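You operate a simulated robot arm through the tools that you are given. There is no shell and no other tool. Be economical: measure what you need, move in short steps, check, and stop when the job is done.

You are at the controls of a simulated two-armed robot. One attempt, no reset.

TASK
The screen names a heater that lost its plug: switch it off, plug it in, switch on, reset.
Fine: the plug moves only with its switch off; the screen ends on READY.

The check looks at the end state, three seconds after you hand in, the way a careful person would. Anything else that was tipped, shoved, dropped, spilled or broken makes it a failure.

THE ROBOT
Two 6-joint arms with two-finger parallel grippers on one trunk, on a base that drives. Base frame: it is fixed to the floor where the robot stands at the start and does not move with it; the origin is under the middle of the robot, x ahead of it, y to its left, z up. Units: cm, rad, N and s.
The left shoulder is at the start at [-10.7, 17.7, 71], the right one opposite. With the tool pointing down near the work surface each hand reaches from about 26 to 72 cm from the robot's upright axis, wherever it stands, measured 20 degrees to its own side. Places, roughly: black plug (5x5x8 cm) [70, -10, 90]; emergency stop [40, 20, 100]; hose dial [30, 30, 60]; isolator [50, 10, 90]; jog button [30, 30, 80]; key switch [30, 40, 100]; lamp test button [40, 10, 90]; meter dial [40, 20, 50]; preset dial [30, 40, 60]; reset button [40, 20, 80]; spare switch [50, -20, 80]; speed dial [30, 30, 100]; start button [30, 50, 80]; stop button [30, 40, 80]; trough dial [40, 20, 60]; zero button [30, 50, 60]. Payload 1.57 kg a hand.
Tool frame (each hand has its own): the origin (TCP) lies between the finger pads and is the grasp point; the fingertips stand 3 cm ahead of it; z points along the fingers, y is the line along which they close. The gripper opens to 8 cm. The fingers are 1.7 cm wide and 1.2 cm thick; the gripper's body (4 by 8.2 cm) begins 8 cm behind the TCP.
Orientation is told as [roll, pitch, yaw] about the base's x, y, z axes, in that order, counted from this pose: with the fingers straight down and closing along the base's y, the tool's x points along the base's -x, its y along +y and its z along -z.

THE INTERFACE
- The arms move only by the tool apply_moves. It takes "left_plan", "right_plan" or both (then of equal length, played together; a hand with none holds still); each is one flat list of numbers, 6 for each row, row after row: the shift along the base's x, y, z in units of 300 mm (1.0 is 300 mm), then the turn, a rotation vector about the base's x, y, z in units of 45 degrees (1.0 is 45 degrees). In form: [dx, dy, dz, rx, ry, rz, dx, dy, dz, rx, ry, rz, ...]. A call has 1 to 20 rows; each row is the pose to reach, as a shift and turn from the pose commanded when the call began. "left_claw" and "right_claw" are, for a hand that has rows, the closure in counts, from 0 (fully open) to 255 (shut), set as the call begins (left out, the last holds). A call with a number of a shift or a turn outside -1 to 1 is refused whole. Each row takes 0.2 s and may step no farther than 5 cm and 0.15 rad from the row before; otherwise, or with a gripper value out of range, the whole call is refused. A pose out of reach is approached as far as the arm can. The call stops where the force on the tool passes 60 N (or 10 N more than at its start, if that is more) or the arm is blocked; 0.2 s more then pass. The fingers move at their own pace (about 7.2 cm/s each) and stop on an object; they squeeze with about 26 N. The grip force told is the motor's: it shows also when the fingers shut on nothing. Time passes only in rows, and 0.2 s behind the last, so rows that repeat a pose let the fingers close. The reply holds the time, the measured pose of the TCP, the force on the tool along the base axes, the opening and the grip force, in the units named above and with some noise, with the torque about the TCP (base axes, N m) and any sound that the robot's microphone picked up, and new pictures: "views" is both (left out), scene, wrist or none (wrist: the cameras of the hands that moved).
- Cameras (640 x 400 px; columns grow to the right, rows downward): "scene" is now at [4.98, 2.41, 144.38]; the picture's right is [0.28, -0.96, 0.00], its down [-0.61, -0.18, -0.77] and it looks along [0.74, 0.21, -0.64] (base axes); focal length 271 px, centre (320, 200). "left" rides on the left gripper at [7.2, 0.7, -12.2] in its tool frame; the picture's right is [-0.09, 1.00, 0.00], its down [-0.84, -0.08, -0.54] and it looks along [-0.54, -0.05, 0.84] (tool axes); focal length 238 px, centre (320, 200). "right" rides on the right gripper at [7.2, -0.7, -12.2] in its tool frame; the picture's right is [0.09, 1.00, 0.00], its down [-0.84, 0.08, -0.54] and it looks along [-0.54, 0.05, 0.84] (tool axes); focal length 238 px, centre (320, 200). There is no depth. A picture from a camera that has moved, and an enlarged one, comes with that camera's place and axes in the base frame and with its lens.
- raise_lower(by): slides the trunk up (or, below 0, down) by that many cm; the arms and the scene camera ride with it, the base frame stays. It gives what a move gives, with no picture.
- steer(legs): drives the robot by 1 to 6 legs, each [ahead, left, turn to the left] in cm, cm and rad, along the robot's own axes; the way and the turn of a leg run together, so that a leg with both is an arc; at most 150 cm and 3.142 rad a leg. The arms and the cameras ride along, it lands a little off, and it stops where it bumps. It gives what a move gives, and a new picture of the scene camera.
- turn_head(pan, tilt): turns the head with the scene camera to pan (to the left, within 2.496 rad either way) and tilt (down, from -0.506 to 1.204), counted from straight ahead of the robot. It gives what a move gives, and a new picture of the scene camera.
- inspect(camera, box): a new picture of the part [left, top, right, bottom] of that camera's present view, enlarged. The clock stands still meanwhile.
- job_done(): hands the job in; it is judged then, once.

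Go step by step. Nothing tells you exact positions but the pictures and the camera data: compare them with the known pose of the tool, close in by small moves and look again before you grip or let go. The budget is 120 turns and 260 pictures, counting those below and the enlarged ones. Unless the task says otherwise, let go and move clear before handing in, and close with one line.

The tools are called after "Call:" as a command line: name --argument value ..., lists and objects as JSON in quotes. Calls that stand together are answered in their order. apply_moves: Moves the arms, as the interface text tells. Its arguments: {"type":"object","properties":{"left_plan":{"type":"array"},"left_claw":{"type":"number"},"right_plan":{"type":"array"},"right_claw":{"type":"number"},"views":{"type":"string","enum":["both","scene","wrist","none"]}},"required":[]} The other tools are called the same way: raise_lower (by) slides the trunk up or down; steer (legs) drives the base; turn_head (pan, tilt) turns the head that bears the scene camera; inspect (camera, box) takes an enlarged picture of a part of a camera's view; job_done () hands the job in.

At the start:

```text
clock: 0.0
left_eef_pos: [41.3, 21.85, 115.78]
left_orientation: [-0.001, 0.0, 0.0]
left_ft_force: [0.6, 1.1, 0.1]
left_ft_torque: [-0.03, 0.02, -0.02]
left_gripper_width: 7.98
left_grasp_force: 0.1
right_eef_pos: [43.56, -19.53, 113.5]
right_orientation: [0.002, 0.001, 0.0]
right_ft_force: [-0.1, 0.3, 0.7]
right_ft_torque: [-0.02, -0.04, -0.03]
right_gripper_width: 7.99
right_grasp_force: 0.1
trunk travel left (down, up): [-15.0, 17.8]
robot x, y, heading: [-0.21, 0.2, 0.004]
head pan, tilt: [0.279, 0.693]
```

scene: 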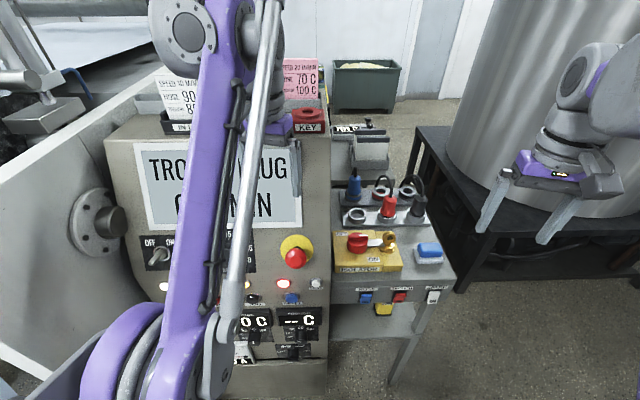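
right: 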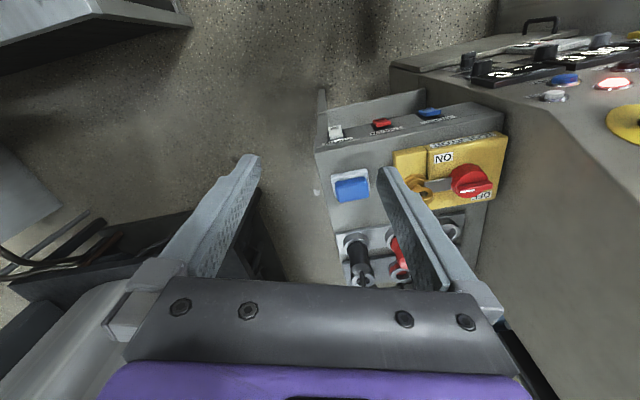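
left: 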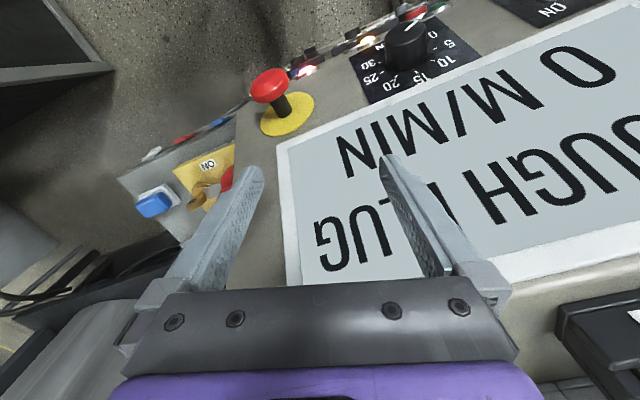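

The screen reads "TROUGH PLUG 0 M/MIN". I'll look closely at the plug panel and its switches.

Call:
inspect --camera "scene" --box '[320, 110, 470, 210]'

Call:
inspect --camera "scene" --box '[320, 220, 470, 320]'

Call:
inspect --camera "right" --box '[300, 80, 540, 300]'

```text
4.00 times, centred on (395, 160) of scene
camera zoom: at [4.98, 2.41, 144.38], right [0.28, -0.96, 0.0], down [-0.61, -0.18, -0.77], along [0.74, 0.21, -0.64], focal length 1083 px, centre (20, 360)
```

zoom: 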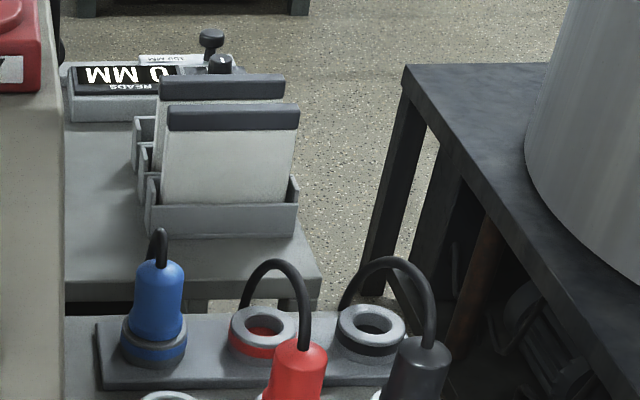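

```text
4.00 times, centred on (395, 270) of scene
camera zoom: at [4.98, 2.41, 144.38], right [0.28, -0.96, 0.0], down [-0.61, -0.18, -0.77], along [0.74, 0.21, -0.64], focal length 1083 px, centre (20, -80)
```

zoom: 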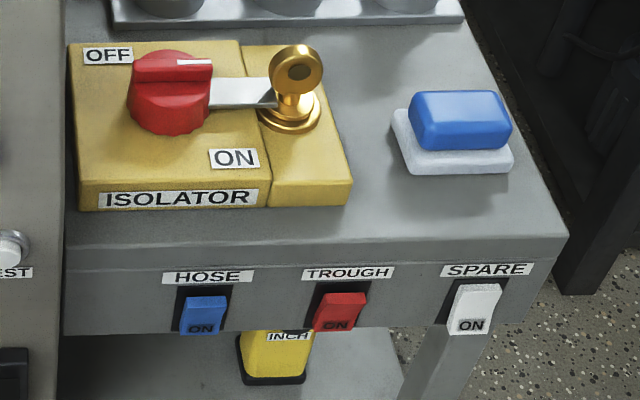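

```text
1.82 times, centred on (420, 190) of right
camera zoom: at [36.4, -20.13, 125.64], right [-0.09, 1.0, 0.0], down [0.84, 0.08, 0.54], along [0.54, 0.05, -0.84], focal length 433 px, centre (138, 218)
```

zoom: 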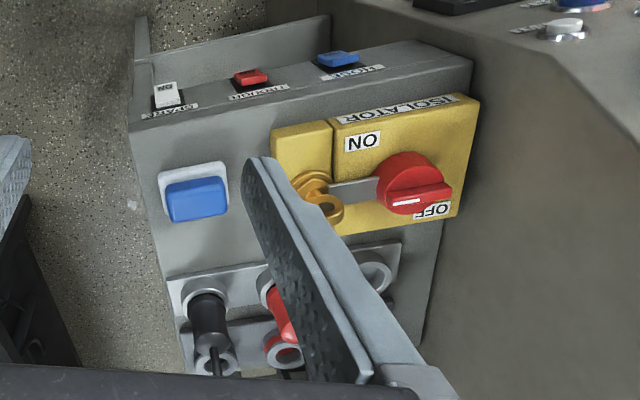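

The trough rocker is red. I'll move the right hand over the sockets for a closer view, and the left hand back and outward so it stops blocking the console.

Call:
apply_moves --right_plan '[0.08, 0.08, 0.04, 0, 0, 0, 0.16, 0.16, 0.08, 0, 0, 0, 0.24, 0.24, 0.12, 0, 0, 0, 0.33, 0.33, 0.15, 0, 0, 0]' --left_plan '[-0.05, 0.1, 0.05, 0, 0, 0, -0.1, 0.23, 0.1, 0, 0, 0, -0.15, 0.36, 0.15, 0, 0, 0, -0.2, 0.5, 0.15, 0, 0, 0]'

```text
clock: 1.0
left_eef_pos: [34.3, 36.69, 118.08]
left_orientation: [-0.002, 0.001, -0.003]
left_ft_force: [0.5, 1.0, 0.3]
left_ft_torque: [0.02, -0.02, 0.01]
left_gripper_width: 8.0
left_grasp_force: 0.0
left hand out of reach, approached as far as the arm can: row 1, 2, 3, 4
right_eef_pos: [46.72, -10.42, 111.36]
right_orientation: [-0.003, 0.001, -0.001]
right_ft_force: [0.0, 0.2, 0.5]
right_ft_torque: [-0.05, 0.03, -0.02]
right_gripper_width: 8.0
right_grasp_force: 0.1
right hand out of reach, approached as far as the arm can: row 1, 2, 3, 4
trunk travel left (down, up): [-15.0, 17.8]
robot x, y, heading: [-0.24, 0.09, -0.0]
head pan, tilt: [0.279, 0.693]
camera scene: at [4.97, 2.6, 144.38], right [0.28, -0.96, 0.0], down [-0.61, -0.18, -0.77], along [0.74, 0.21, -0.64], focal length 271 px, centre (320, 200)
camera right: at [39.52, -10.94, 123.53], right [-0.09, 1.0, 0.0], down [0.84, 0.08, 0.54], along [0.54, 0.05, -0.84], focal length 238 px, centre (320, 200)
camera left: at [27.07, 37.35, 130.23], right [0.09, 1.0, 0.0], down [0.84, -0.08, 0.54], along [0.54, -0.05, -0.84], focal length 238 px, centre (320, 200)
```

scene: 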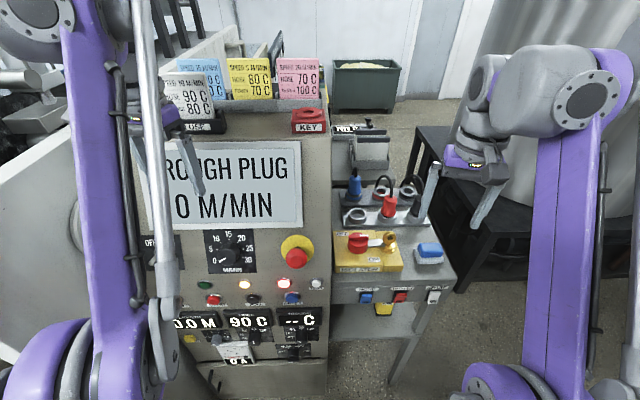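
right: 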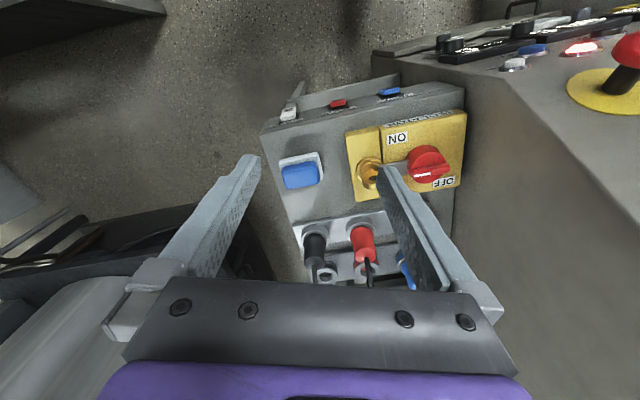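
left: 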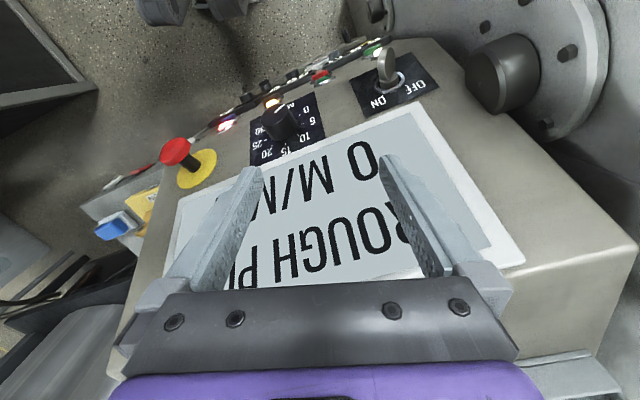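

The console is visible now. I'll zoom in on its buttons, the rockers and the plugs.

Call:
inspect --camera "scene" --box '[170, 230, 330, 370]'

Call:
inspect --camera "scene" --box '[330, 160, 450, 240]'

Call:
inspect --camera "scene" --box '[345, 270, 450, 320]'

Call:
raise_lower --by 15

```text
2.86 times, centred on (250, 300) of scene
camera zoom: at [4.97, 2.6, 144.38], right [0.28, -0.96, 0.0], down [-0.61, -0.18, -0.77], along [0.74, 0.21, -0.64], focal length 773 px, centre (520, -86)
```

zoom: 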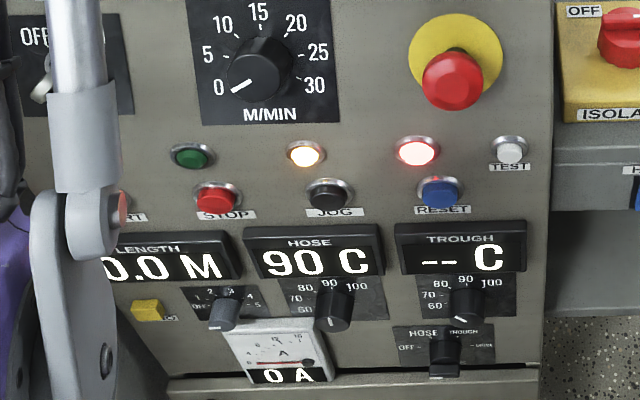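

```text
5.00 times, centred on (390, 200) of scene
camera zoom: at [4.97, 2.6, 144.38], right [0.28, -0.96, 0.0], down [-0.61, -0.18, -0.77], along [0.74, 0.21, -0.64], focal length 1353 px, centre (-30, 200)
```

zoom: 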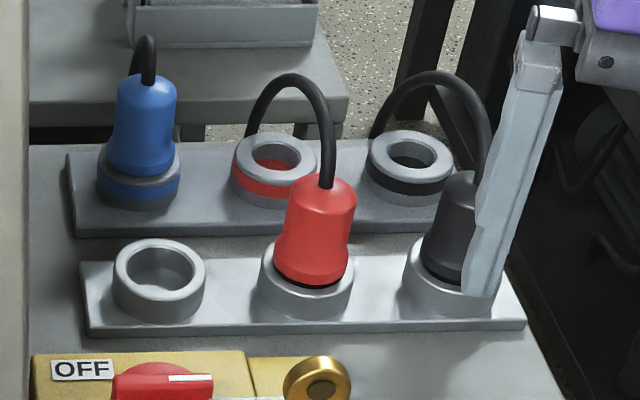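

```text
6.10 times, centred on (398, 295) of scene
camera zoom: at [4.97, 2.6, 144.38], right [0.28, -0.96, 0.0], down [-0.61, -0.18, -0.77], along [0.74, 0.21, -0.64], focal length 1650 px, centre (-152, -379)
```

zoom: 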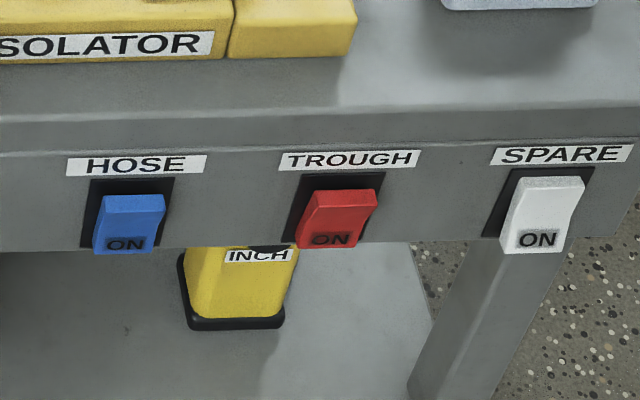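

```text
clock: 2.8
left_eef_pos: [34.29, 36.46, 133.34]
left_orientation: [0.0, 0.0, 0.0]
left_ft_force: [0.7, -0.3, 0.3]
left_ft_torque: [0.02, 0.01, 0.01]
left_gripper_width: 7.99
left_grasp_force: 0.0
right_eef_pos: [46.96, -10.77, 126.16]
right_orientation: [0.0, 0.0, 0.0]
right_ft_force: [-1.5, -0.4, 0.0]
right_ft_torque: [-0.01, -0.02, -0.04]
right_gripper_width: 7.97
right_grasp_force: 0.1
trunk travel left (down, up): [-30.0, 2.8]
robot x, y, heading: [0.42, -0.02, 0.0]
head pan, tilt: [0.279, 0.693]
```

Red trough rocker is at about [47, -7.5, 80], its panel yawed about 18°. The red plug is parked in front of the empty red socket. I'll bring the right hand, closed and tilted 45°, down in front of the rockers.

Call:
apply_moves --right_plan '[-0.042, 0.0045, -0.144, 0.026, -0.165, 0.063, -0.083, 0.009, -0.289, 0.052, -0.33, 0.126, -0.125, 0.0135, -0.433, 0.0785, -0.495, 0.19, -0.167, 0.018, -0.578, 0.105, -0.66, 0.253, -0.208, 0.0225, -0.722, 0.131, -0.825, 0.316, -0.25, 0.027, -0.867, 0.157, -0.99, 0.379, -0.25, 0.027, -0.867, 0.157, -0.99, 0.379]' --right_claw 255

```text
clock: 4.3
left_eef_pos: [34.33, 36.4, 133.32]
left_orientation: [0.001, -0.001, -0.001]
left_ft_force: [-0.4, -0.1, 1.0]
left_ft_torque: [-0.01, -0.01, 0.0]
left_gripper_width: 8.0
left_grasp_force: 0.1
right_eef_pos: [39.45, -9.81, 100.23]
right_orientation: [0.0, -0.786, 0.314]
right_ft_force: [0.3, -0.9, 0.7]
right_ft_torque: [0.02, -0.01, 0.02]
right_gripper_width: 0.02
right_grasp_force: 21.3
trunk travel left (down, up): [-30.0, 2.8]
robot x, y, heading: [-0.32, -0.03, -0.001]
head pan, tilt: [0.279, 0.693]
camera scene: at [4.06, 2.43, 159.68], right [0.28, -0.96, 0.0], down [-0.61, -0.18, -0.77], along [0.74, 0.21, -0.64], focal length 271 px, centre (320, 200)
camera right: at [26.67, -14.66, 103.82], right [-0.37, 0.93, -0.07], down [0.17, 0.14, 0.98], along [0.91, 0.35, -0.21], focal length 238 px, centre (320, 200)
```

scene: 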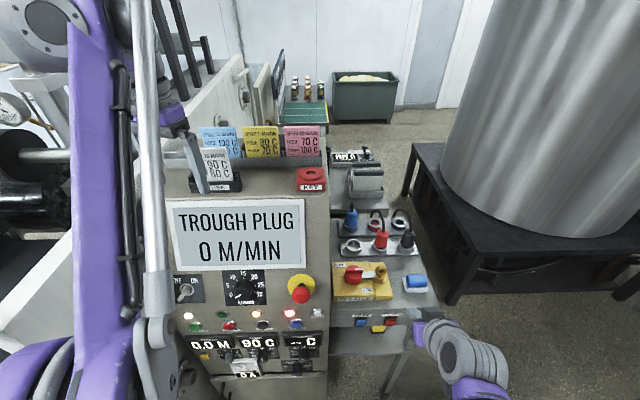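
right: 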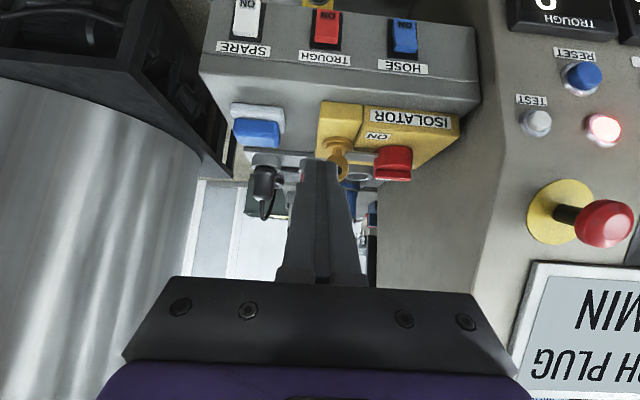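

The wrist camera now faces the rockers, upside down. I'll zoom in.

Call:
inspect --camera "right" --box '[200, 0, 460, 100]'

```text
2.46 times, centred on (330, 50) of right
camera zoom: at [26.67, -14.66, 103.82], right [-0.37, 0.93, -0.07], down [0.17, 0.14, 0.98], along [0.91, 0.35, -0.21], focal length 587 px, centre (295, 569)
```

zoom: 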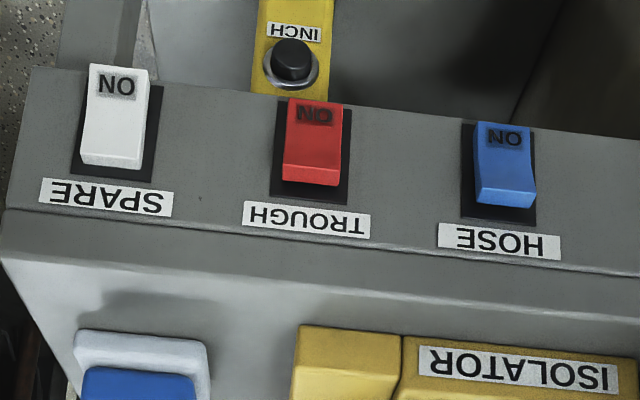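

Red is ON, with its label end sticking out, and white is OFF. The red rocker spans z ≈ 77.5–81.5. I'll descend to a standoff in front of its upper end.

Call:
apply_moves --right_plan '[0, 0, -0.15, 0, 0, 0, 0, 0, -0.3, 0, 0, 0, 0.02, 0.005, -0.45, 0, 0, 0, 0.078, 0.024, -0.6, 0, 0, 0, 0.078, 0.024, -0.6, 0, 0, 0]'

```text
clock: 5.5
left_eef_pos: [34.23, 36.44, 133.42]
left_orientation: [0.0, 0.0, -0.002]
left_ft_force: [0.1, 0.0, 0.2]
left_ft_torque: [0.0, 0.03, -0.01]
left_gripper_width: 8.01
left_grasp_force: 0.1
right_eef_pos: [41.82, -9.13, 83.18]
right_orientation: [-0.001, -0.785, 0.314]
right_ft_force: [-0.6, 0.3, -0.2]
right_ft_torque: [-0.02, 0.04, -0.03]
right_gripper_width: 0.0
right_grasp_force: 21.6
right hand out of reach, approached as far as the arm can: row 4, 5
trunk travel left (down, up): [-30.0, 2.8]
robot x, y, heading: [-0.06, 0.2, 0.002]
head pan, tilt: [0.279, 0.693]
camera scene: at [3.91, 2.4, 159.68], right [0.28, -0.96, 0.0], down [-0.61, -0.18, -0.77], along [0.74, 0.21, -0.64], focal length 271 px, centre (320, 200)
camera right: at [29.06, -13.96, 86.68], right [-0.37, 0.93, -0.06], down [0.18, 0.14, 0.97], along [0.91, 0.35, -0.21], focal length 238 px, centre (320, 200)
```

scene: 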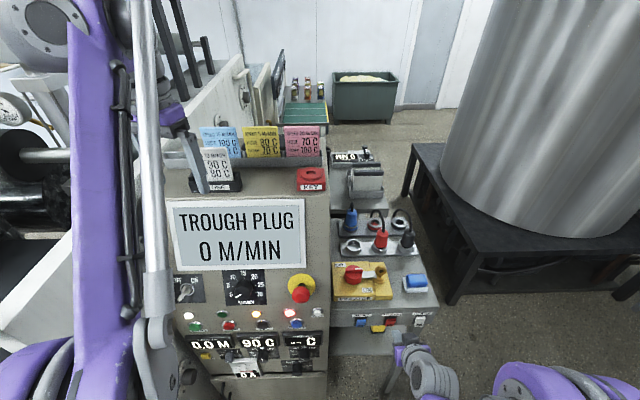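
right: 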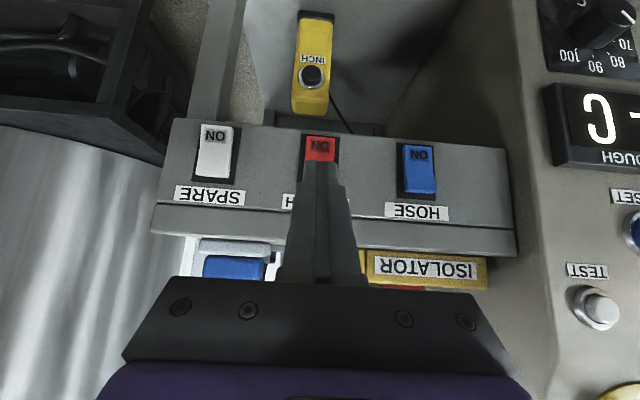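

At this trunk height the hand can't go low enough. I'll raise the hand 8 cm and lower the trunk 8 cm to gain reach.

Call:
apply_moves --right_plan '[0, 0, 0.133, 0, 0, 0, 0, 0, 0.3, 0, 0, 0]' --views "none"

Call:
raise_lower --by -8

```text
clock: 6.2
left_eef_pos: [34.08, 36.63, 133.25]
left_orientation: [0.0, -0.002, -0.002]
left_ft_force: [-0.1, 0.0, 0.0]
left_ft_torque: [-0.03, -0.01, 0.02]
left_gripper_width: 7.98
left_grasp_force: 0.1
right_eef_pos: [41.99, -9.35, 92.21]
right_orientation: [-0.001, -0.787, 0.314]
right_ft_force: [-0.2, -0.4, 0.3]
right_ft_torque: [-0.01, 0.01, 0.02]
right_gripper_width: 0.0
right_grasp_force: 21.1
trunk travel left (down, up): [-30.0, 2.8]
robot x, y, heading: [-0.11, 0.19, 0.003]
head pan, tilt: [0.279, 0.693]
```

```text
clock: 7.3
left_eef_pos: [34.41, 36.51, 125.29]
left_orientation: [0.0, 0.0, 0.001]
left_ft_force: [-0.9, -0.9, 0.7]
left_ft_torque: [0.0, -0.01, -0.01]
left_gripper_width: 8.0
left_grasp_force: 0.1
right_eef_pos: [42.23, -9.09, 84.06]
right_orientation: [0.001, -0.782, 0.315]
right_ft_force: [0.0, 0.6, -0.1]
right_ft_torque: [0.01, -0.02, 0.0]
right_gripper_width: 0.01
right_grasp_force: 21.5
trunk travel left (down, up): [-22.0, 10.8]
robot x, y, heading: [0.0, 0.1, 0.002]
head pan, tilt: [0.279, 0.693]
```

Now I'll drop to z ≈ 82.2 and press forward in small steps.

Call:
apply_moves --right_plan '[0, 0, -0.062, 0, 0, 0, 0.0317, 0.0103, -0.062, 0, 0, 0, 0.0475, 0.0155, -0.062, 0, 0, 0, 0.0633, 0.0207, -0.062, 0, 0, 0, 0.0633, 0.0207, -0.062, 0, 0, 0]' --views "wrist"

```text
clock: 8.5
left_eef_pos: [34.38, 36.41, 125.35]
left_orientation: [-0.001, 0.0, -0.001]
left_ft_force: [0.4, 0.3, 0.0]
left_ft_torque: [-0.02, -0.03, 0.0]
left_gripper_width: 8.0
left_grasp_force: 0.1
right_eef_pos: [44.03, -8.47, 82.22]
right_orientation: [-0.001, -0.785, 0.315]
right_ft_force: [0.4, -0.6, 0.2]
right_ft_torque: [0.02, -0.03, 0.05]
right_gripper_width: 0.04
right_grasp_force: 21.0
trunk travel left (down, up): [-22.0, 10.8]
robot x, y, heading: [0.03, 0.16, -0.001]
head pan, tilt: [0.279, 0.693]
camera right: at [31.24, -13.32, 85.78], right [-0.37, 0.93, -0.06], down [0.18, 0.14, 0.97], along [0.91, 0.35, -0.21], focal length 238 px, centre (320, 200)
```

right: 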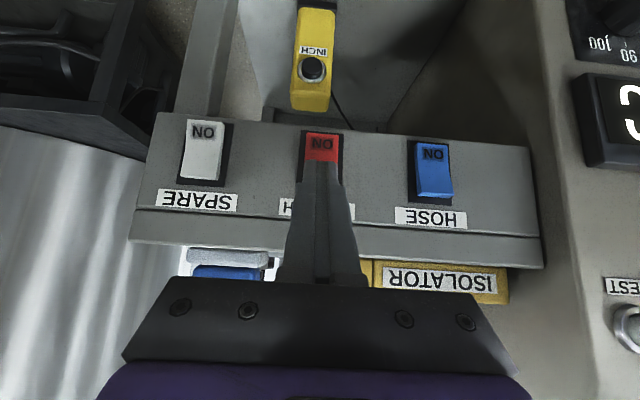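

There's no contact yet, and the alignment looks right. I'll go up 0.4 cm and keep pressing forward.

Call:
apply_moves --right_plan '[0, 0, 0.013, 0, 0, 0, 0.0158, 0.0052, 0.013, 0, 0, 0, 0.0238, 0.0078, 0.013, 0, 0, 0, 0.0317, 0.0103, 0.013, 0, 0, 0, 0.0396, 0.0129, 0.013, 0, 0, 0, 0.0475, 0.0155, 0.013, 0, 0, 0]' --views "wrist"

```text
clock: 9.9
left_eef_pos: [34.0, 36.44, 125.42]
left_orientation: [-0.001, -0.004, 0.0]
left_ft_force: [-0.2, 0.0, -0.2]
left_ft_torque: [0.02, 0.01, 0.03]
left_gripper_width: 7.98
left_grasp_force: 0.1
right_eef_pos: [45.15, -8.12, 82.77]
right_orientation: [-0.001, -0.787, 0.315]
right_ft_force: [-18.4, -7.6, 18.3]
right_ft_torque: [-0.06, -0.14, -0.07]
right_gripper_width: 0.01
right_grasp_force: 20.7
trunk travel left (down, up): [-22.0, 10.8]
robot x, y, heading: [-0.16, -0.04, -0.001]
head pan, tilt: [0.279, 0.693]
camera right: at [32.32, -12.96, 86.24], right [-0.37, 0.93, -0.07], down [0.17, 0.14, 0.97], along [0.91, 0.35, -0.21], focal length 238 px, centre (320, 200)
```

right: 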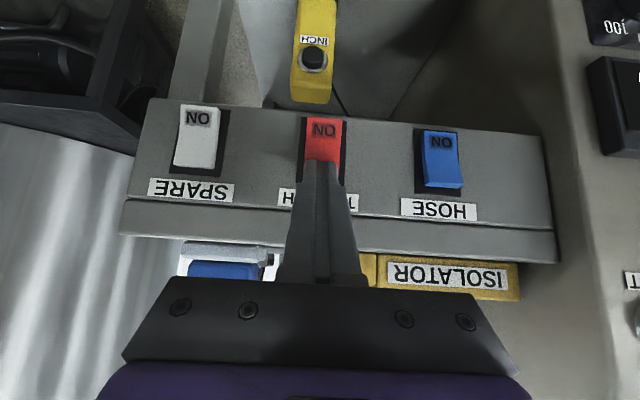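

About 20 N of contact, and the ON end looks raised now. I'll back off and check.

Call:
apply_moves --right_plan '[-0.0633, -0.0207, 0, 0, 0, 0, -0.127, -0.0413, 0.02, 0, 0, 0, -0.17, -0.055, 0.15, 0, 0, 0]' --views "none"

Call:
inspect --camera "right" --box '[140, 0, 500, 225]'

Call:
inspect --camera "scene" --box '[160, 200, 460, 390]'

```text
clock: 10.7
left_eef_pos: [34.2, 36.49, 125.37]
left_orientation: [-0.001, 0.0, 0.0]
left_ft_force: [0.0, -0.1, -0.4]
left_ft_torque: [0.0, 0.0, 0.01]
left_gripper_width: 8.0
left_grasp_force: 0.0
right_eef_pos: [40.38, -9.5, 87.15]
right_orientation: [-0.001, -0.786, 0.315]
right_ft_force: [-0.9, 0.6, -0.7]
right_ft_torque: [0.01, 0.02, 0.01]
right_gripper_width: 0.0
right_grasp_force: 21.8
trunk travel left (down, up): [-22.0, 10.8]
robot x, y, heading: [-0.3, 0.09, -0.001]
head pan, tilt: [0.279, 0.693]
```

```text
1.78 times, centred on (320, 112) of right
camera zoom: at [27.69, -14.35, 90.75], right [-0.37, 0.93, -0.06], down [0.17, 0.14, 0.97], along [0.91, 0.35, -0.21], focal length 424 px, centre (320, 356)
```

zoom: 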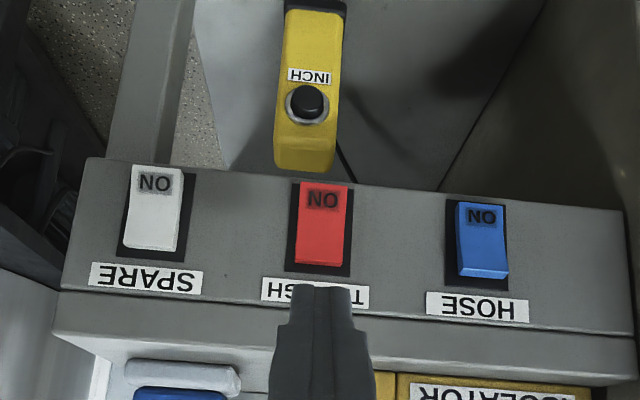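

```text
2.11 times, centred on (310, 295) of scene
camera zoom: at [4.14, 2.42, 151.17], right [0.28, -0.96, 0.0], down [-0.61, -0.18, -0.77], along [0.74, 0.21, -0.64], focal length 570 px, centre (341, 0)
```

zoom: 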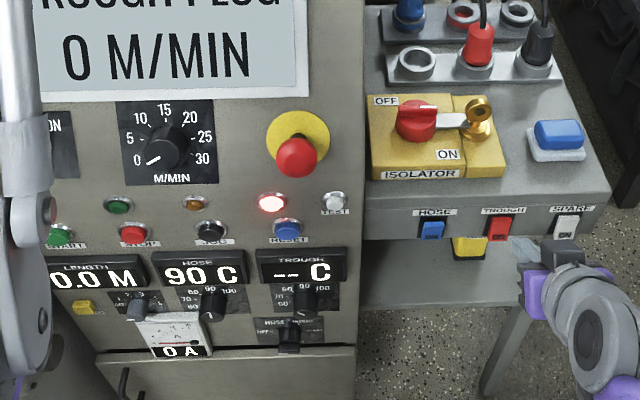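

The trough rocker is OFF now and matches SPARE. Next I'll raise the hand and bring it to a standoff in front of and above the red plug, with the fingers opened.

Call:
apply_moves --right_plan '[0, 0, 0.16, 0, 0, 0, 0, 0, 0.32, 0, 0, 0, 0, 0, 0.48, 0, 0, 0, 0.14, 0.05, 0.48, 0, 0, 0, 0.28, 0.1, 0.48, 0, 0, 0, 0.42, 0.15, 0.48, 0, 0, 0, 0.55, 0.2, 0.48, 0, 0, 0, 0.55, 0.2, 0.48, 0, 0, 0]' --right_claw 20

Call:
inspect --camera "scene" --box '[330, 180, 450, 260]'

```text
clock: 12.5
left_eef_pos: [34.25, 36.43, 125.19]
left_orientation: [-0.001, 0.0, 0.001]
left_ft_force: [-0.3, -0.2, 0.2]
left_ft_torque: [0.0, -0.02, 0.02]
left_gripper_width: 8.01
left_grasp_force: 0.0
right_eef_pos: [56.97, -3.32, 101.78]
right_orientation: [0.0, -0.784, 0.315]
right_ft_force: [-0.1, -0.5, -0.5]
right_ft_torque: [-0.01, -0.08, -0.02]
right_gripper_width: 7.36
right_grasp_force: 0.0
trunk travel left (down, up): [-22.0, 10.8]
robot x, y, heading: [-0.17, -0.06, -0.004]
head pan, tilt: [0.279, 0.693]
camera scene: at [4.19, 2.39, 151.17], right [0.28, -0.96, 0.0], down [-0.61, -0.18, -0.77], along [0.74, 0.21, -0.64], focal length 271 px, centre (320, 200)
camera right: at [44.16, -8.26, 105.3], right [-0.37, 0.93, -0.06], down [0.17, 0.14, 0.97], along [0.91, 0.35, -0.21], focal length 238 px, centre (320, 200)
```

scene: 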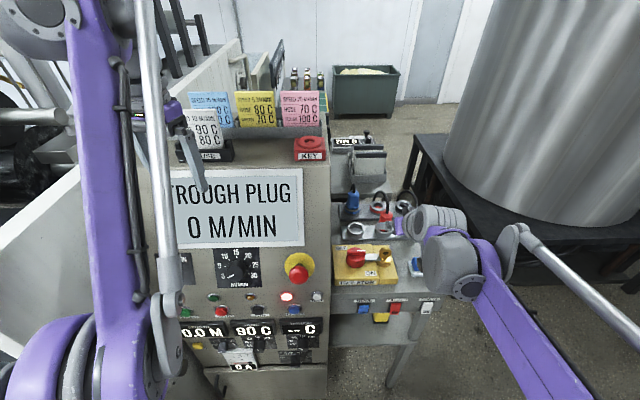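
right: 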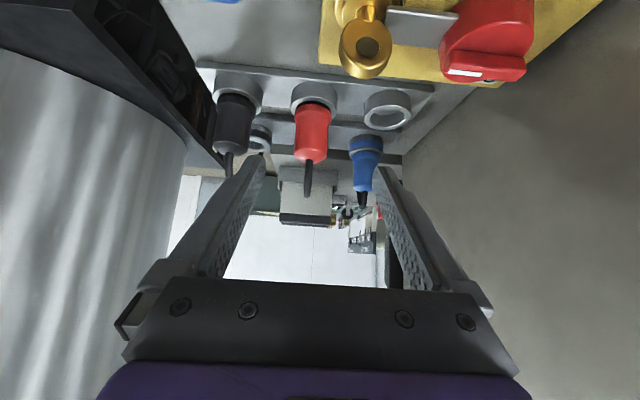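

```text
5.00 times, centred on (390, 220) of scene
camera zoom: at [4.19, 2.39, 151.17], right [0.28, -0.96, 0.0], down [-0.61, -0.18, -0.77], along [0.74, 0.21, -0.64], focal length 1353 px, centre (-30, 100)
```

zoom: 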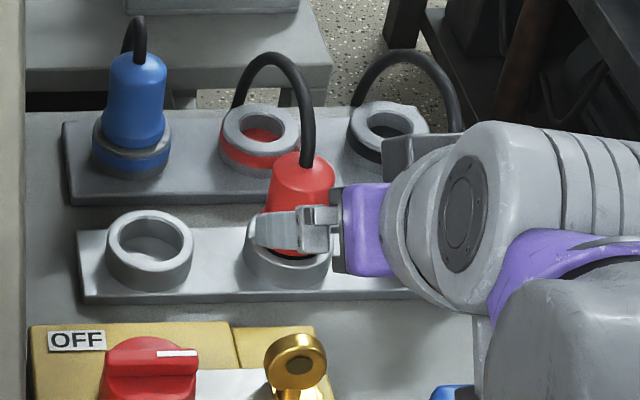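

The red plug's top centre triangulates to about [67.8, -0.5, 95.5]. The blue plug is at about [75, 11, 96], so the red socket should be near [77.7, 2.6]. I'll approach the red plug along the tool axis.

Call:
apply_moves --right_plan '[0.118, 0.028, -0.07, 0, 0, 0, 0.237, 0.057, -0.143, 0, 0, 0, 0.237, 0.057, -0.143, 0, 0, 0]' --views "wrist"

Call:
inspect --camera "scene" --box '[330, 180, 450, 260]'

```text
clock: 13.3
left_eef_pos: [34.32, 36.58, 125.25]
left_orientation: [-0.003, -0.001, 0.002]
left_ft_force: [-0.5, -0.2, -1.0]
left_ft_torque: [0.01, 0.02, -0.02]
left_gripper_width: 7.99
left_grasp_force: 0.0
right_eef_pos: [64.04, -1.74, 97.1]
right_orientation: [0.0, -0.784, 0.316]
right_ft_force: [-0.9, 0.0, 0.2]
right_ft_torque: [-0.02, 0.02, 0.01]
right_gripper_width: 7.39
right_grasp_force: 0.0
trunk travel left (down, up): [-22.0, 10.8]
robot x, y, heading: [0.17, -0.36, -0.001]
head pan, tilt: [0.279, 0.693]
camera right: at [51.12, -6.59, 100.71], right [-0.37, 0.93, -0.06], down [0.17, 0.14, 0.97], along [0.91, 0.35, -0.21], focal length 238 px, centre (320, 200)
```

right: 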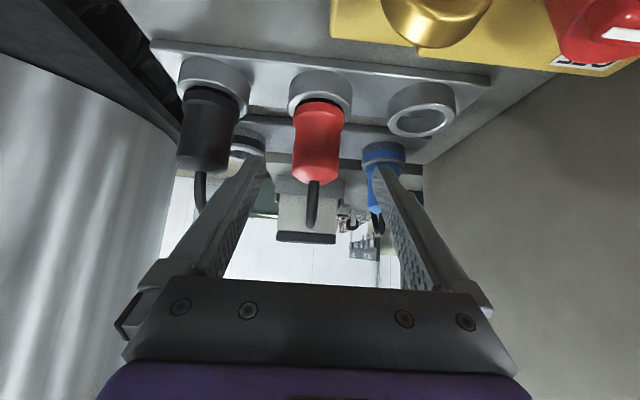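

```text
5.00 times, centred on (390, 220) of scene
camera zoom: at [4.21, 2.4, 151.17], right [0.28, -0.96, 0.0], down [-0.61, -0.18, -0.77], along [0.74, 0.21, -0.64], focal length 1353 px, centre (-30, 100)
```

zoom: 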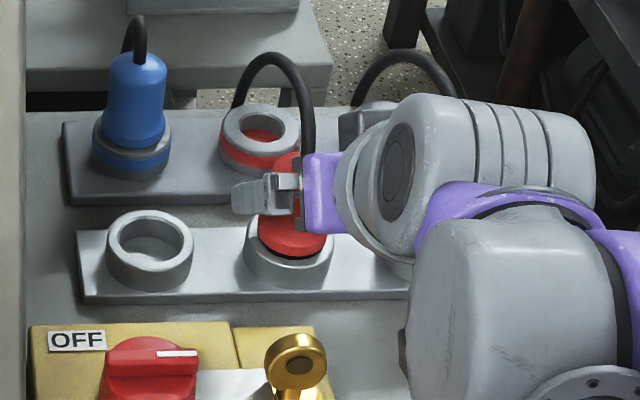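

Alignment looks good. I'll move the fingers onto the plug body.

Call:
apply_moves --right_plan '[0.055, 0.014, -0.055, 0, 0, 0, 0.11, 0.028, -0.11, 0, 0, 0, 0.11, 0.028, -0.11, 0, 0, 0]' --views "wrist"

```text
clock: 14.1
left_eef_pos: [34.28, 36.53, 125.25]
left_orientation: [0.001, 0.0, -0.001]
left_ft_force: [0.2, -0.2, -0.9]
left_ft_torque: [0.01, 0.03, -0.01]
left_gripper_width: 8.01
left_grasp_force: 0.1
right_eef_pos: [67.24, -0.98, 94.14]
right_orientation: [-0.001, -0.784, 0.313]
right_ft_force: [-0.4, 0.4, 0.3]
right_ft_torque: [-0.01, -0.03, -0.02]
right_gripper_width: 7.38
right_grasp_force: 0.1
trunk travel left (down, up): [-22.0, 10.8]
robot x, y, heading: [0.28, -0.0, -0.003]
head pan, tilt: [0.279, 0.693]
camera right: at [54.5, -5.85, 97.57], right [-0.37, 0.93, -0.06], down [0.17, 0.14, 0.97], along [0.91, 0.35, -0.21], focal length 238 px, centre (320, 200)
```

right: 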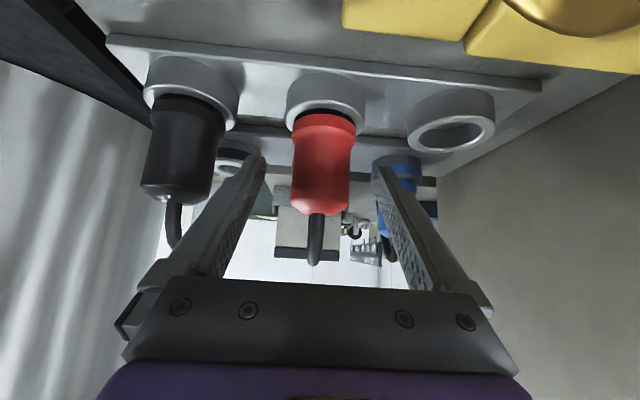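

The plug seems about 1.5 cm further forward than I estimated. I'll nudge in and down, then close.

Call:
apply_moves --right_plan '[0.024, 0.008, -0.014, 0, 0, 0, 0.047, 0.015, -0.03, 0, 0, 0, 0.047, 0.015, -0.03, 0, 0, 0]' --views "none"

Call:
apply_moves --right_plan '[0, 0, 0, 0, 0, 0, 0, 0, 0, 0, 0, 0, 0, 0, 0, 0, 0, 0, 0, 0, 0, 0, 0, 0]' --right_claw 255

```text
clock: 14.9
left_eef_pos: [34.26, 36.53, 125.18]
left_orientation: [0.001, 0.0, -0.001]
left_ft_force: [0.3, -0.2, -0.6]
left_ft_torque: [0.0, 0.02, 0.01]
left_gripper_width: 7.99
left_grasp_force: 0.0
right_eef_pos: [68.58, -0.68, 93.04]
right_orientation: [0.0, -0.786, 0.315]
right_ft_force: [-0.2, 0.0, 0.1]
right_ft_torque: [0.02, -0.02, 0.0]
right_gripper_width: 7.36
right_grasp_force: 0.0
trunk travel left (down, up): [-22.0, 10.8]
robot x, y, heading: [0.29, 0.28, -0.006]
head pan, tilt: [0.279, 0.693]
```

```text
clock: 15.9
left_eef_pos: [34.37, 36.45, 125.2]
left_orientation: [0.0, 0.0, -0.002]
left_ft_force: [0.2, 0.1, 0.5]
left_ft_torque: [0.01, -0.02, 0.01]
left_gripper_width: 8.01
left_grasp_force: 0.1
right_eef_pos: [68.6, -0.63, 93.09]
right_orientation: [-0.001, -0.785, 0.315]
right_ft_force: [0.7, 0.3, -0.3]
right_ft_torque: [-0.01, -0.02, 0.03]
right_gripper_width: 3.68
right_grasp_force: 25.6
trunk travel left (down, up): [-22.0, 10.8]
robot x, y, heading: [0.21, 0.12, 0.001]
head pan, tilt: [0.279, 0.693]
camera scene: at [4.29, 2.42, 151.17], right [0.28, -0.96, 0.0], down [-0.61, -0.18, -0.77], along [0.74, 0.21, -0.64], focal length 271 px, centre (320, 200)
camera right: at [55.9, -5.43, 96.62], right [-0.37, 0.93, -0.06], down [0.18, 0.14, 0.97], along [0.91, 0.35, -0.21], focal length 238 px, centre (320, 200)
```

scene: 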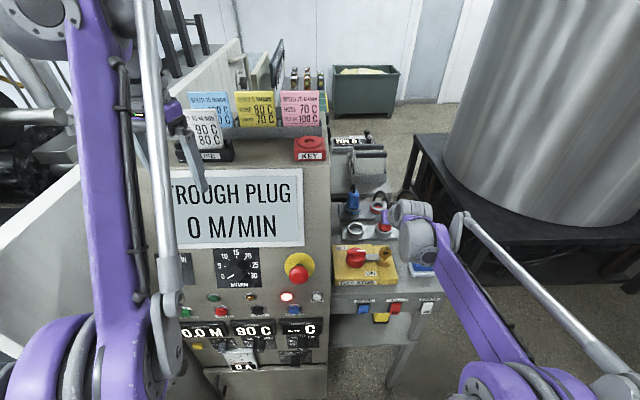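
right: 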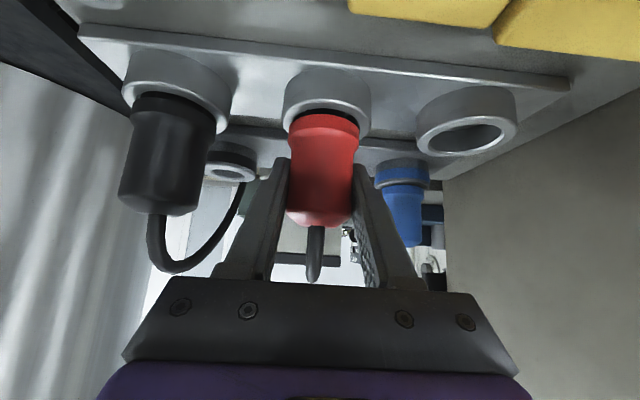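

Gripped at 3.7 cm. I'll lift straight up.

Call:
apply_moves --right_plan '[0, 0, 0.05, 0, 0, 0, 0, 0, 0.1, 0, 0, 0, 0, 0, 0.15, 0, 0, 0, 0, 0, 0.2, 0, 0, 0, 0, 0, 0.2, 0, 0, 0]'

Call:
inspect --camera "scene" --box '[330, 170, 450, 250]'

```text
clock: 17.1
left_eef_pos: [34.38, 36.55, 125.26]
left_orientation: [0.0, -0.002, 0.0]
left_ft_force: [-0.4, -0.4, -0.2]
left_ft_torque: [-0.02, 0.0, 0.0]
left_gripper_width: 7.99
left_grasp_force: 0.1
right_eef_pos: [68.62, -0.56, 99.19]
right_orientation: [-0.001, -0.784, 0.315]
right_ft_force: [0.1, -0.1, -1.5]
right_ft_torque: [0.0, 0.0, 0.0]
right_gripper_width: 3.72
right_grasp_force: 25.8
trunk travel left (down, up): [-22.0, 10.8]
robot x, y, heading: [0.45, -0.39, -0.003]
head pan, tilt: [0.279, 0.693]
camera scene: at [4.31, 2.41, 151.17], right [0.28, -0.96, 0.0], down [-0.61, -0.18, -0.77], along [0.74, 0.21, -0.64], focal length 271 px, centre (320, 200)
camera right: at [55.92, -5.44, 102.62], right [-0.37, 0.93, -0.06], down [0.18, 0.14, 0.97], along [0.91, 0.35, -0.21], focal length 238 px, centre (320, 200)
```

scene: 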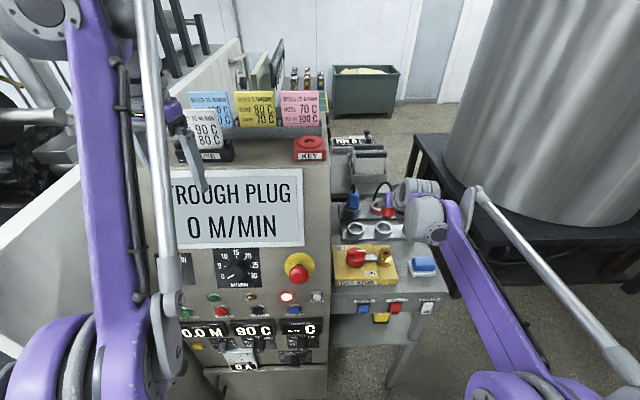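
right: 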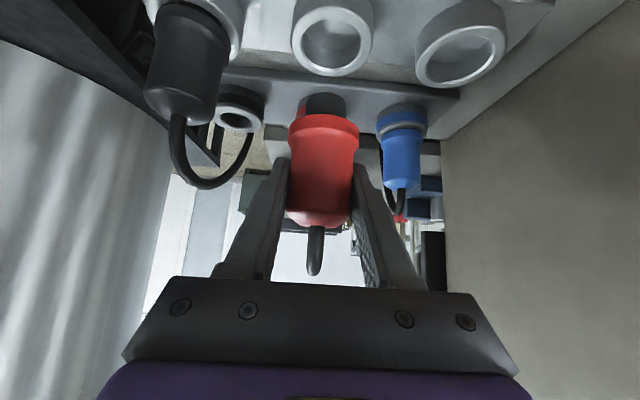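

```text
5.00 times, centred on (390, 210) of scene
camera zoom: at [4.31, 2.41, 151.17], right [0.28, -0.96, 0.0], down [-0.61, -0.18, -0.77], along [0.74, 0.21, -0.64], focal length 1353 px, centre (-30, 150)
```

zoom: 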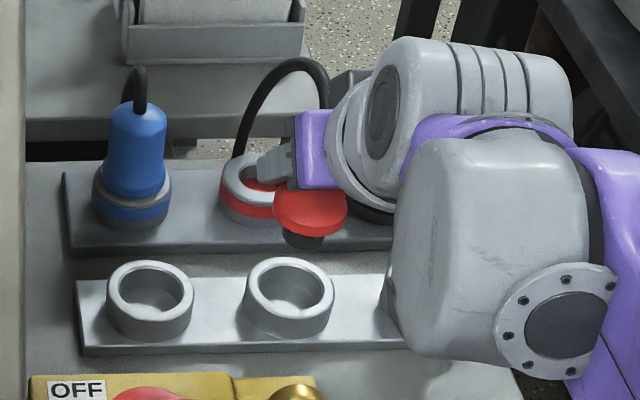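

The plug is clear of its holder. Next I'll move toward the socket at this height, about 8 cm along the panel's depth direction.

Call:
apply_moves --right_plan '[0.085, 0.026, 0, 0, 0, 0, 0.17, 0.053, 0, 0, 0, 0, 0.255, 0.08, 0, 0, 0, 0, 0.255, 0.08, 0, 0, 0, 0]'

Call:
inspect --camera "scene" --box '[330, 170, 450, 250]'

```text
clock: 18.1
left_eef_pos: [34.24, 36.39, 125.34]
left_orientation: [0.0, 0.0, -0.001]
left_ft_force: [-0.4, -0.3, -0.1]
left_ft_torque: [-0.05, -0.02, -0.01]
left_gripper_width: 8.02
left_grasp_force: 0.0
right_eef_pos: [76.33, 1.83, 99.16]
right_orientation: [0.0, -0.785, 0.315]
right_ft_force: [0.7, 0.2, -1.3]
right_ft_torque: [0.01, 0.0, -0.04]
right_gripper_width: 3.69
right_grasp_force: 26.2
trunk travel left (down, up): [-22.0, 10.8]
robot x, y, heading: [0.13, -0.4, -0.002]
head pan, tilt: [0.279, 0.693]
camera scene: at [4.23, 2.4, 151.17], right [0.28, -0.96, 0.0], down [-0.61, -0.18, -0.77], along [0.74, 0.21, -0.64], focal length 271 px, centre (320, 200)
camera right: at [63.55, -3.07, 102.71], right [-0.37, 0.93, -0.07], down [0.17, 0.14, 0.97], along [0.91, 0.35, -0.21], focal length 238 px, centre (320, 200)
```

scene: 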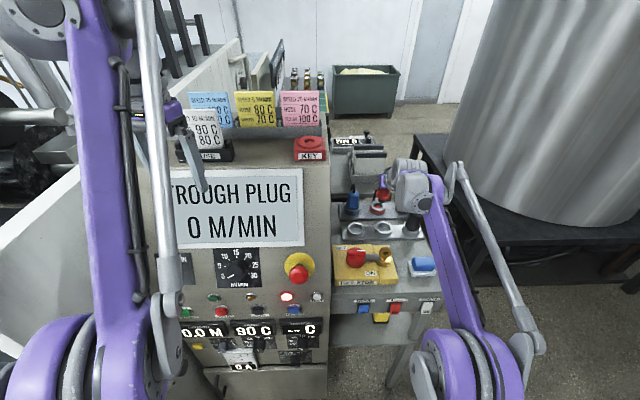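
right: 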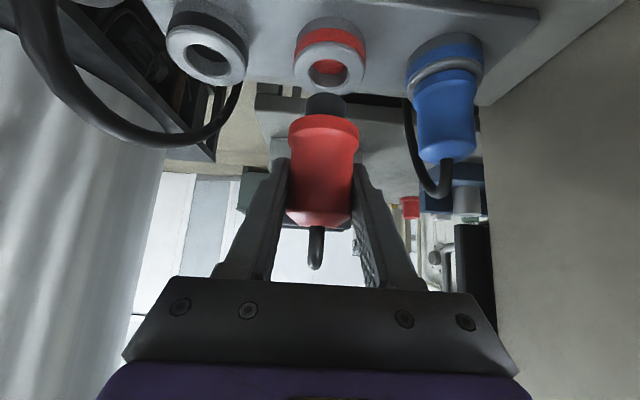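

```text
5.00 times, centred on (390, 210) of scene
camera zoom: at [4.23, 2.4, 151.17], right [0.28, -0.96, 0.0], down [-0.61, -0.18, -0.77], along [0.74, 0.21, -0.64], focal length 1353 px, centre (-30, 150)
```

zoom: 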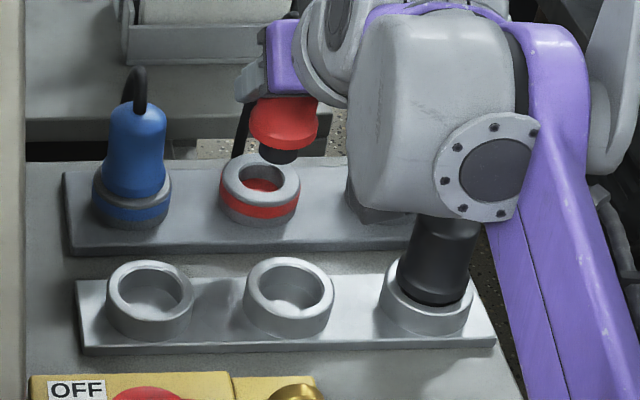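

It's close. I'll zoom the wrist view to refine the remaining distance.

Call:
inspect --camera "right" --box '[220, 0, 460, 150]'

Call:
inspect --camera "scene" --box '[360, 180, 420, 220]'

```text
2.67 times, centred on (340, 75) of right
camera zoom: at [63.55, -3.07, 102.71], right [-0.37, 0.93, -0.07], down [0.17, 0.14, 0.97], along [0.91, 0.35, -0.21], focal length 636 px, centre (267, 533)
```

zoom: 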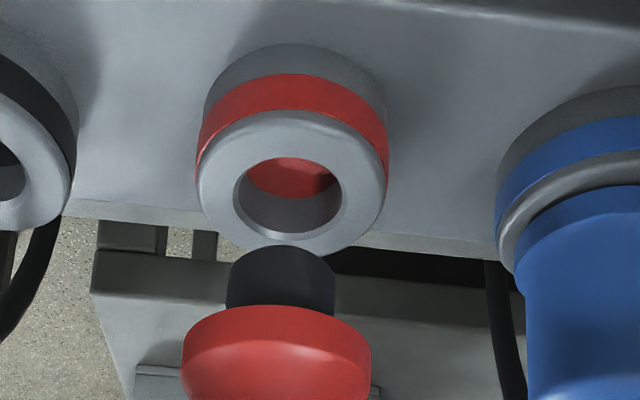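

```text
10.00 times, centred on (390, 200) of scene
camera zoom: at [4.23, 2.4, 151.17], right [0.28, -0.96, 0.0], down [-0.61, -0.18, -0.77], along [0.74, 0.21, -0.64], focal length 2707 px, centre (-380, 200)
```

zoom: 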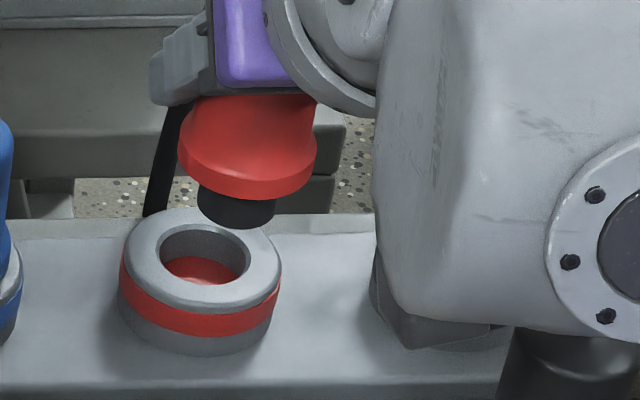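

I put the socket centre about 1.2 cm further forward and 0.1 cm to the left, with its rim at z ≈ 90. I'll move there, lower to just above the rim and look again.

Call:
apply_moves --right_plan '[0.037, 0.015, 0, 0, 0, 0, 0.037, 0.015, -0.037, 0, 0, 0, 0.037, 0.015, -0.067, 0, 0, 0, 0.037, 0.015, -0.067, 0, 0, 0]' --views "none"

Call:
inspect --camera "right" --box '[220, 0, 460, 150]'

Call:
inspect --camera "scene" --box '[360, 180, 420, 220]'

```text
clock: 19.1
left_eef_pos: [34.45, 36.54, 125.18]
left_orientation: [0.0, 0.001, -0.001]
left_ft_force: [-0.3, -0.1, -0.1]
left_ft_torque: [-0.01, 0.04, 0.03]
left_gripper_width: 8.0
left_grasp_force: 0.1
right_eef_pos: [77.53, 2.26, 96.92]
right_orientation: [0.0, -0.786, 0.315]
right_ft_force: [0.0, 0.9, -1.9]
right_ft_torque: [-0.02, 0.0, 0.01]
right_gripper_width: 3.7
right_grasp_force: 26.0
trunk travel left (down, up): [-22.0, 10.8]
robot x, y, heading: [-0.36, 0.18, -0.002]
head pan, tilt: [0.279, 0.693]
```

```text
2.67 times, centred on (340, 75) of right
camera zoom: at [64.68, -2.67, 100.46], right [-0.37, 0.93, -0.06], down [0.18, 0.14, 0.97], along [0.91, 0.35, -0.21], focal length 636 px, centre (267, 533)
```

zoom: 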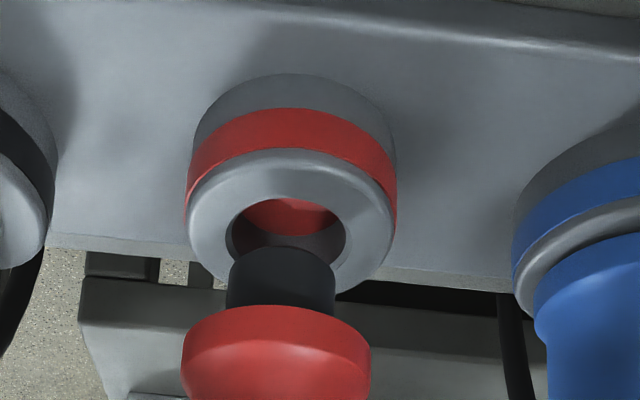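

```text
10.00 times, centred on (390, 200) of scene
camera zoom: at [4.29, 2.41, 151.17], right [0.28, -0.96, 0.0], down [-0.61, -0.18, -0.77], along [0.74, 0.21, -0.64], focal length 2707 px, centre (-380, 200)
```

zoom: 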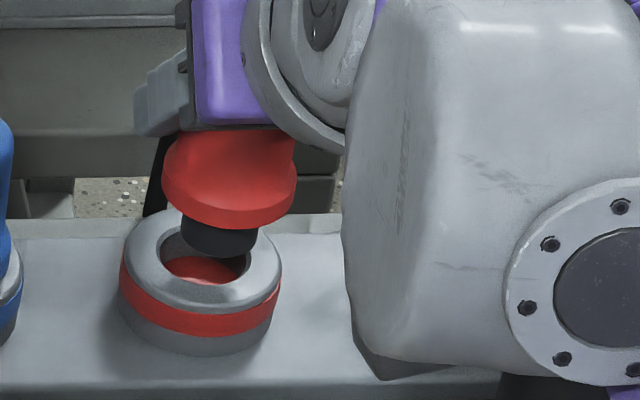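

The pin is within about 2 mm of the hole axis. I'll trim 0.15 cm to the left and descend slowly, watching the force.

Call:
apply_moves --right_plan '[0.002, 0.006, -0.015, 0, 0, 0, 0.002, 0.006, -0.03, 0, 0, 0, 0.002, 0.006, -0.04, 0, 0, 0, 0.002, 0.006, -0.05, 0, 0, 0, 0.002, 0.006, -0.05, 0, 0, 0]' --views "none"

Call:
inspect --camera "right" --box '[220, 0, 460, 150]'

Call:
inspect --camera "scene" --box '[360, 180, 420, 220]'

```text
clock: 20.3
left_eef_pos: [34.36, 36.46, 125.22]
left_orientation: [0.0, -0.001, 0.001]
left_ft_force: [0.5, 0.8, 0.1]
left_ft_torque: [-0.01, 0.04, 0.01]
left_gripper_width: 7.99
left_grasp_force: 0.1
right_eef_pos: [77.53, 2.38, 95.49]
right_orientation: [0.001, -0.784, 0.314]
right_ft_force: [0.3, 0.1, -0.7]
right_ft_torque: [0.0, -0.01, 0.0]
right_gripper_width: 3.71
right_grasp_force: 25.6
trunk travel left (down, up): [-22.0, 10.8]
robot x, y, heading: [0.22, 0.09, -0.005]
head pan, tilt: [0.279, 0.693]
```

```text
2.67 times, centred on (340, 75) of right
camera zoom: at [64.74, -2.44, 99.06], right [-0.37, 0.93, -0.06], down [0.18, 0.14, 0.97], along [0.91, 0.35, -0.21], focal length 636 px, centre (267, 533)
```

zoom: 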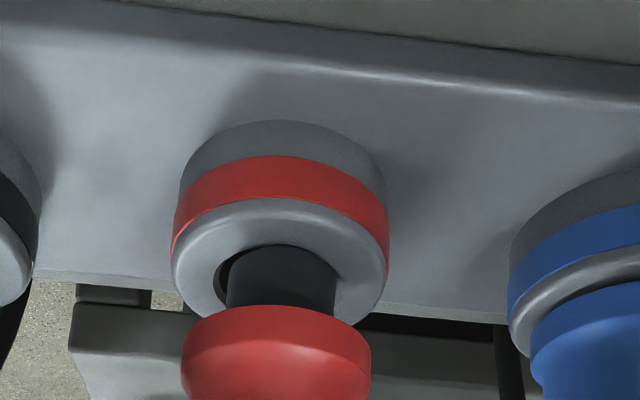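

```text
10.00 times, centred on (390, 200) of scene
camera zoom: at [4.31, 2.41, 151.17], right [0.28, -0.96, 0.0], down [-0.61, -0.18, -0.77], along [0.74, 0.21, -0.64], focal length 2707 px, centre (-380, 200)
```

zoom: 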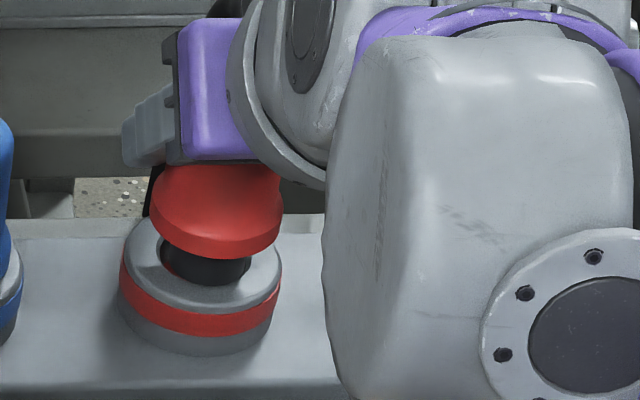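

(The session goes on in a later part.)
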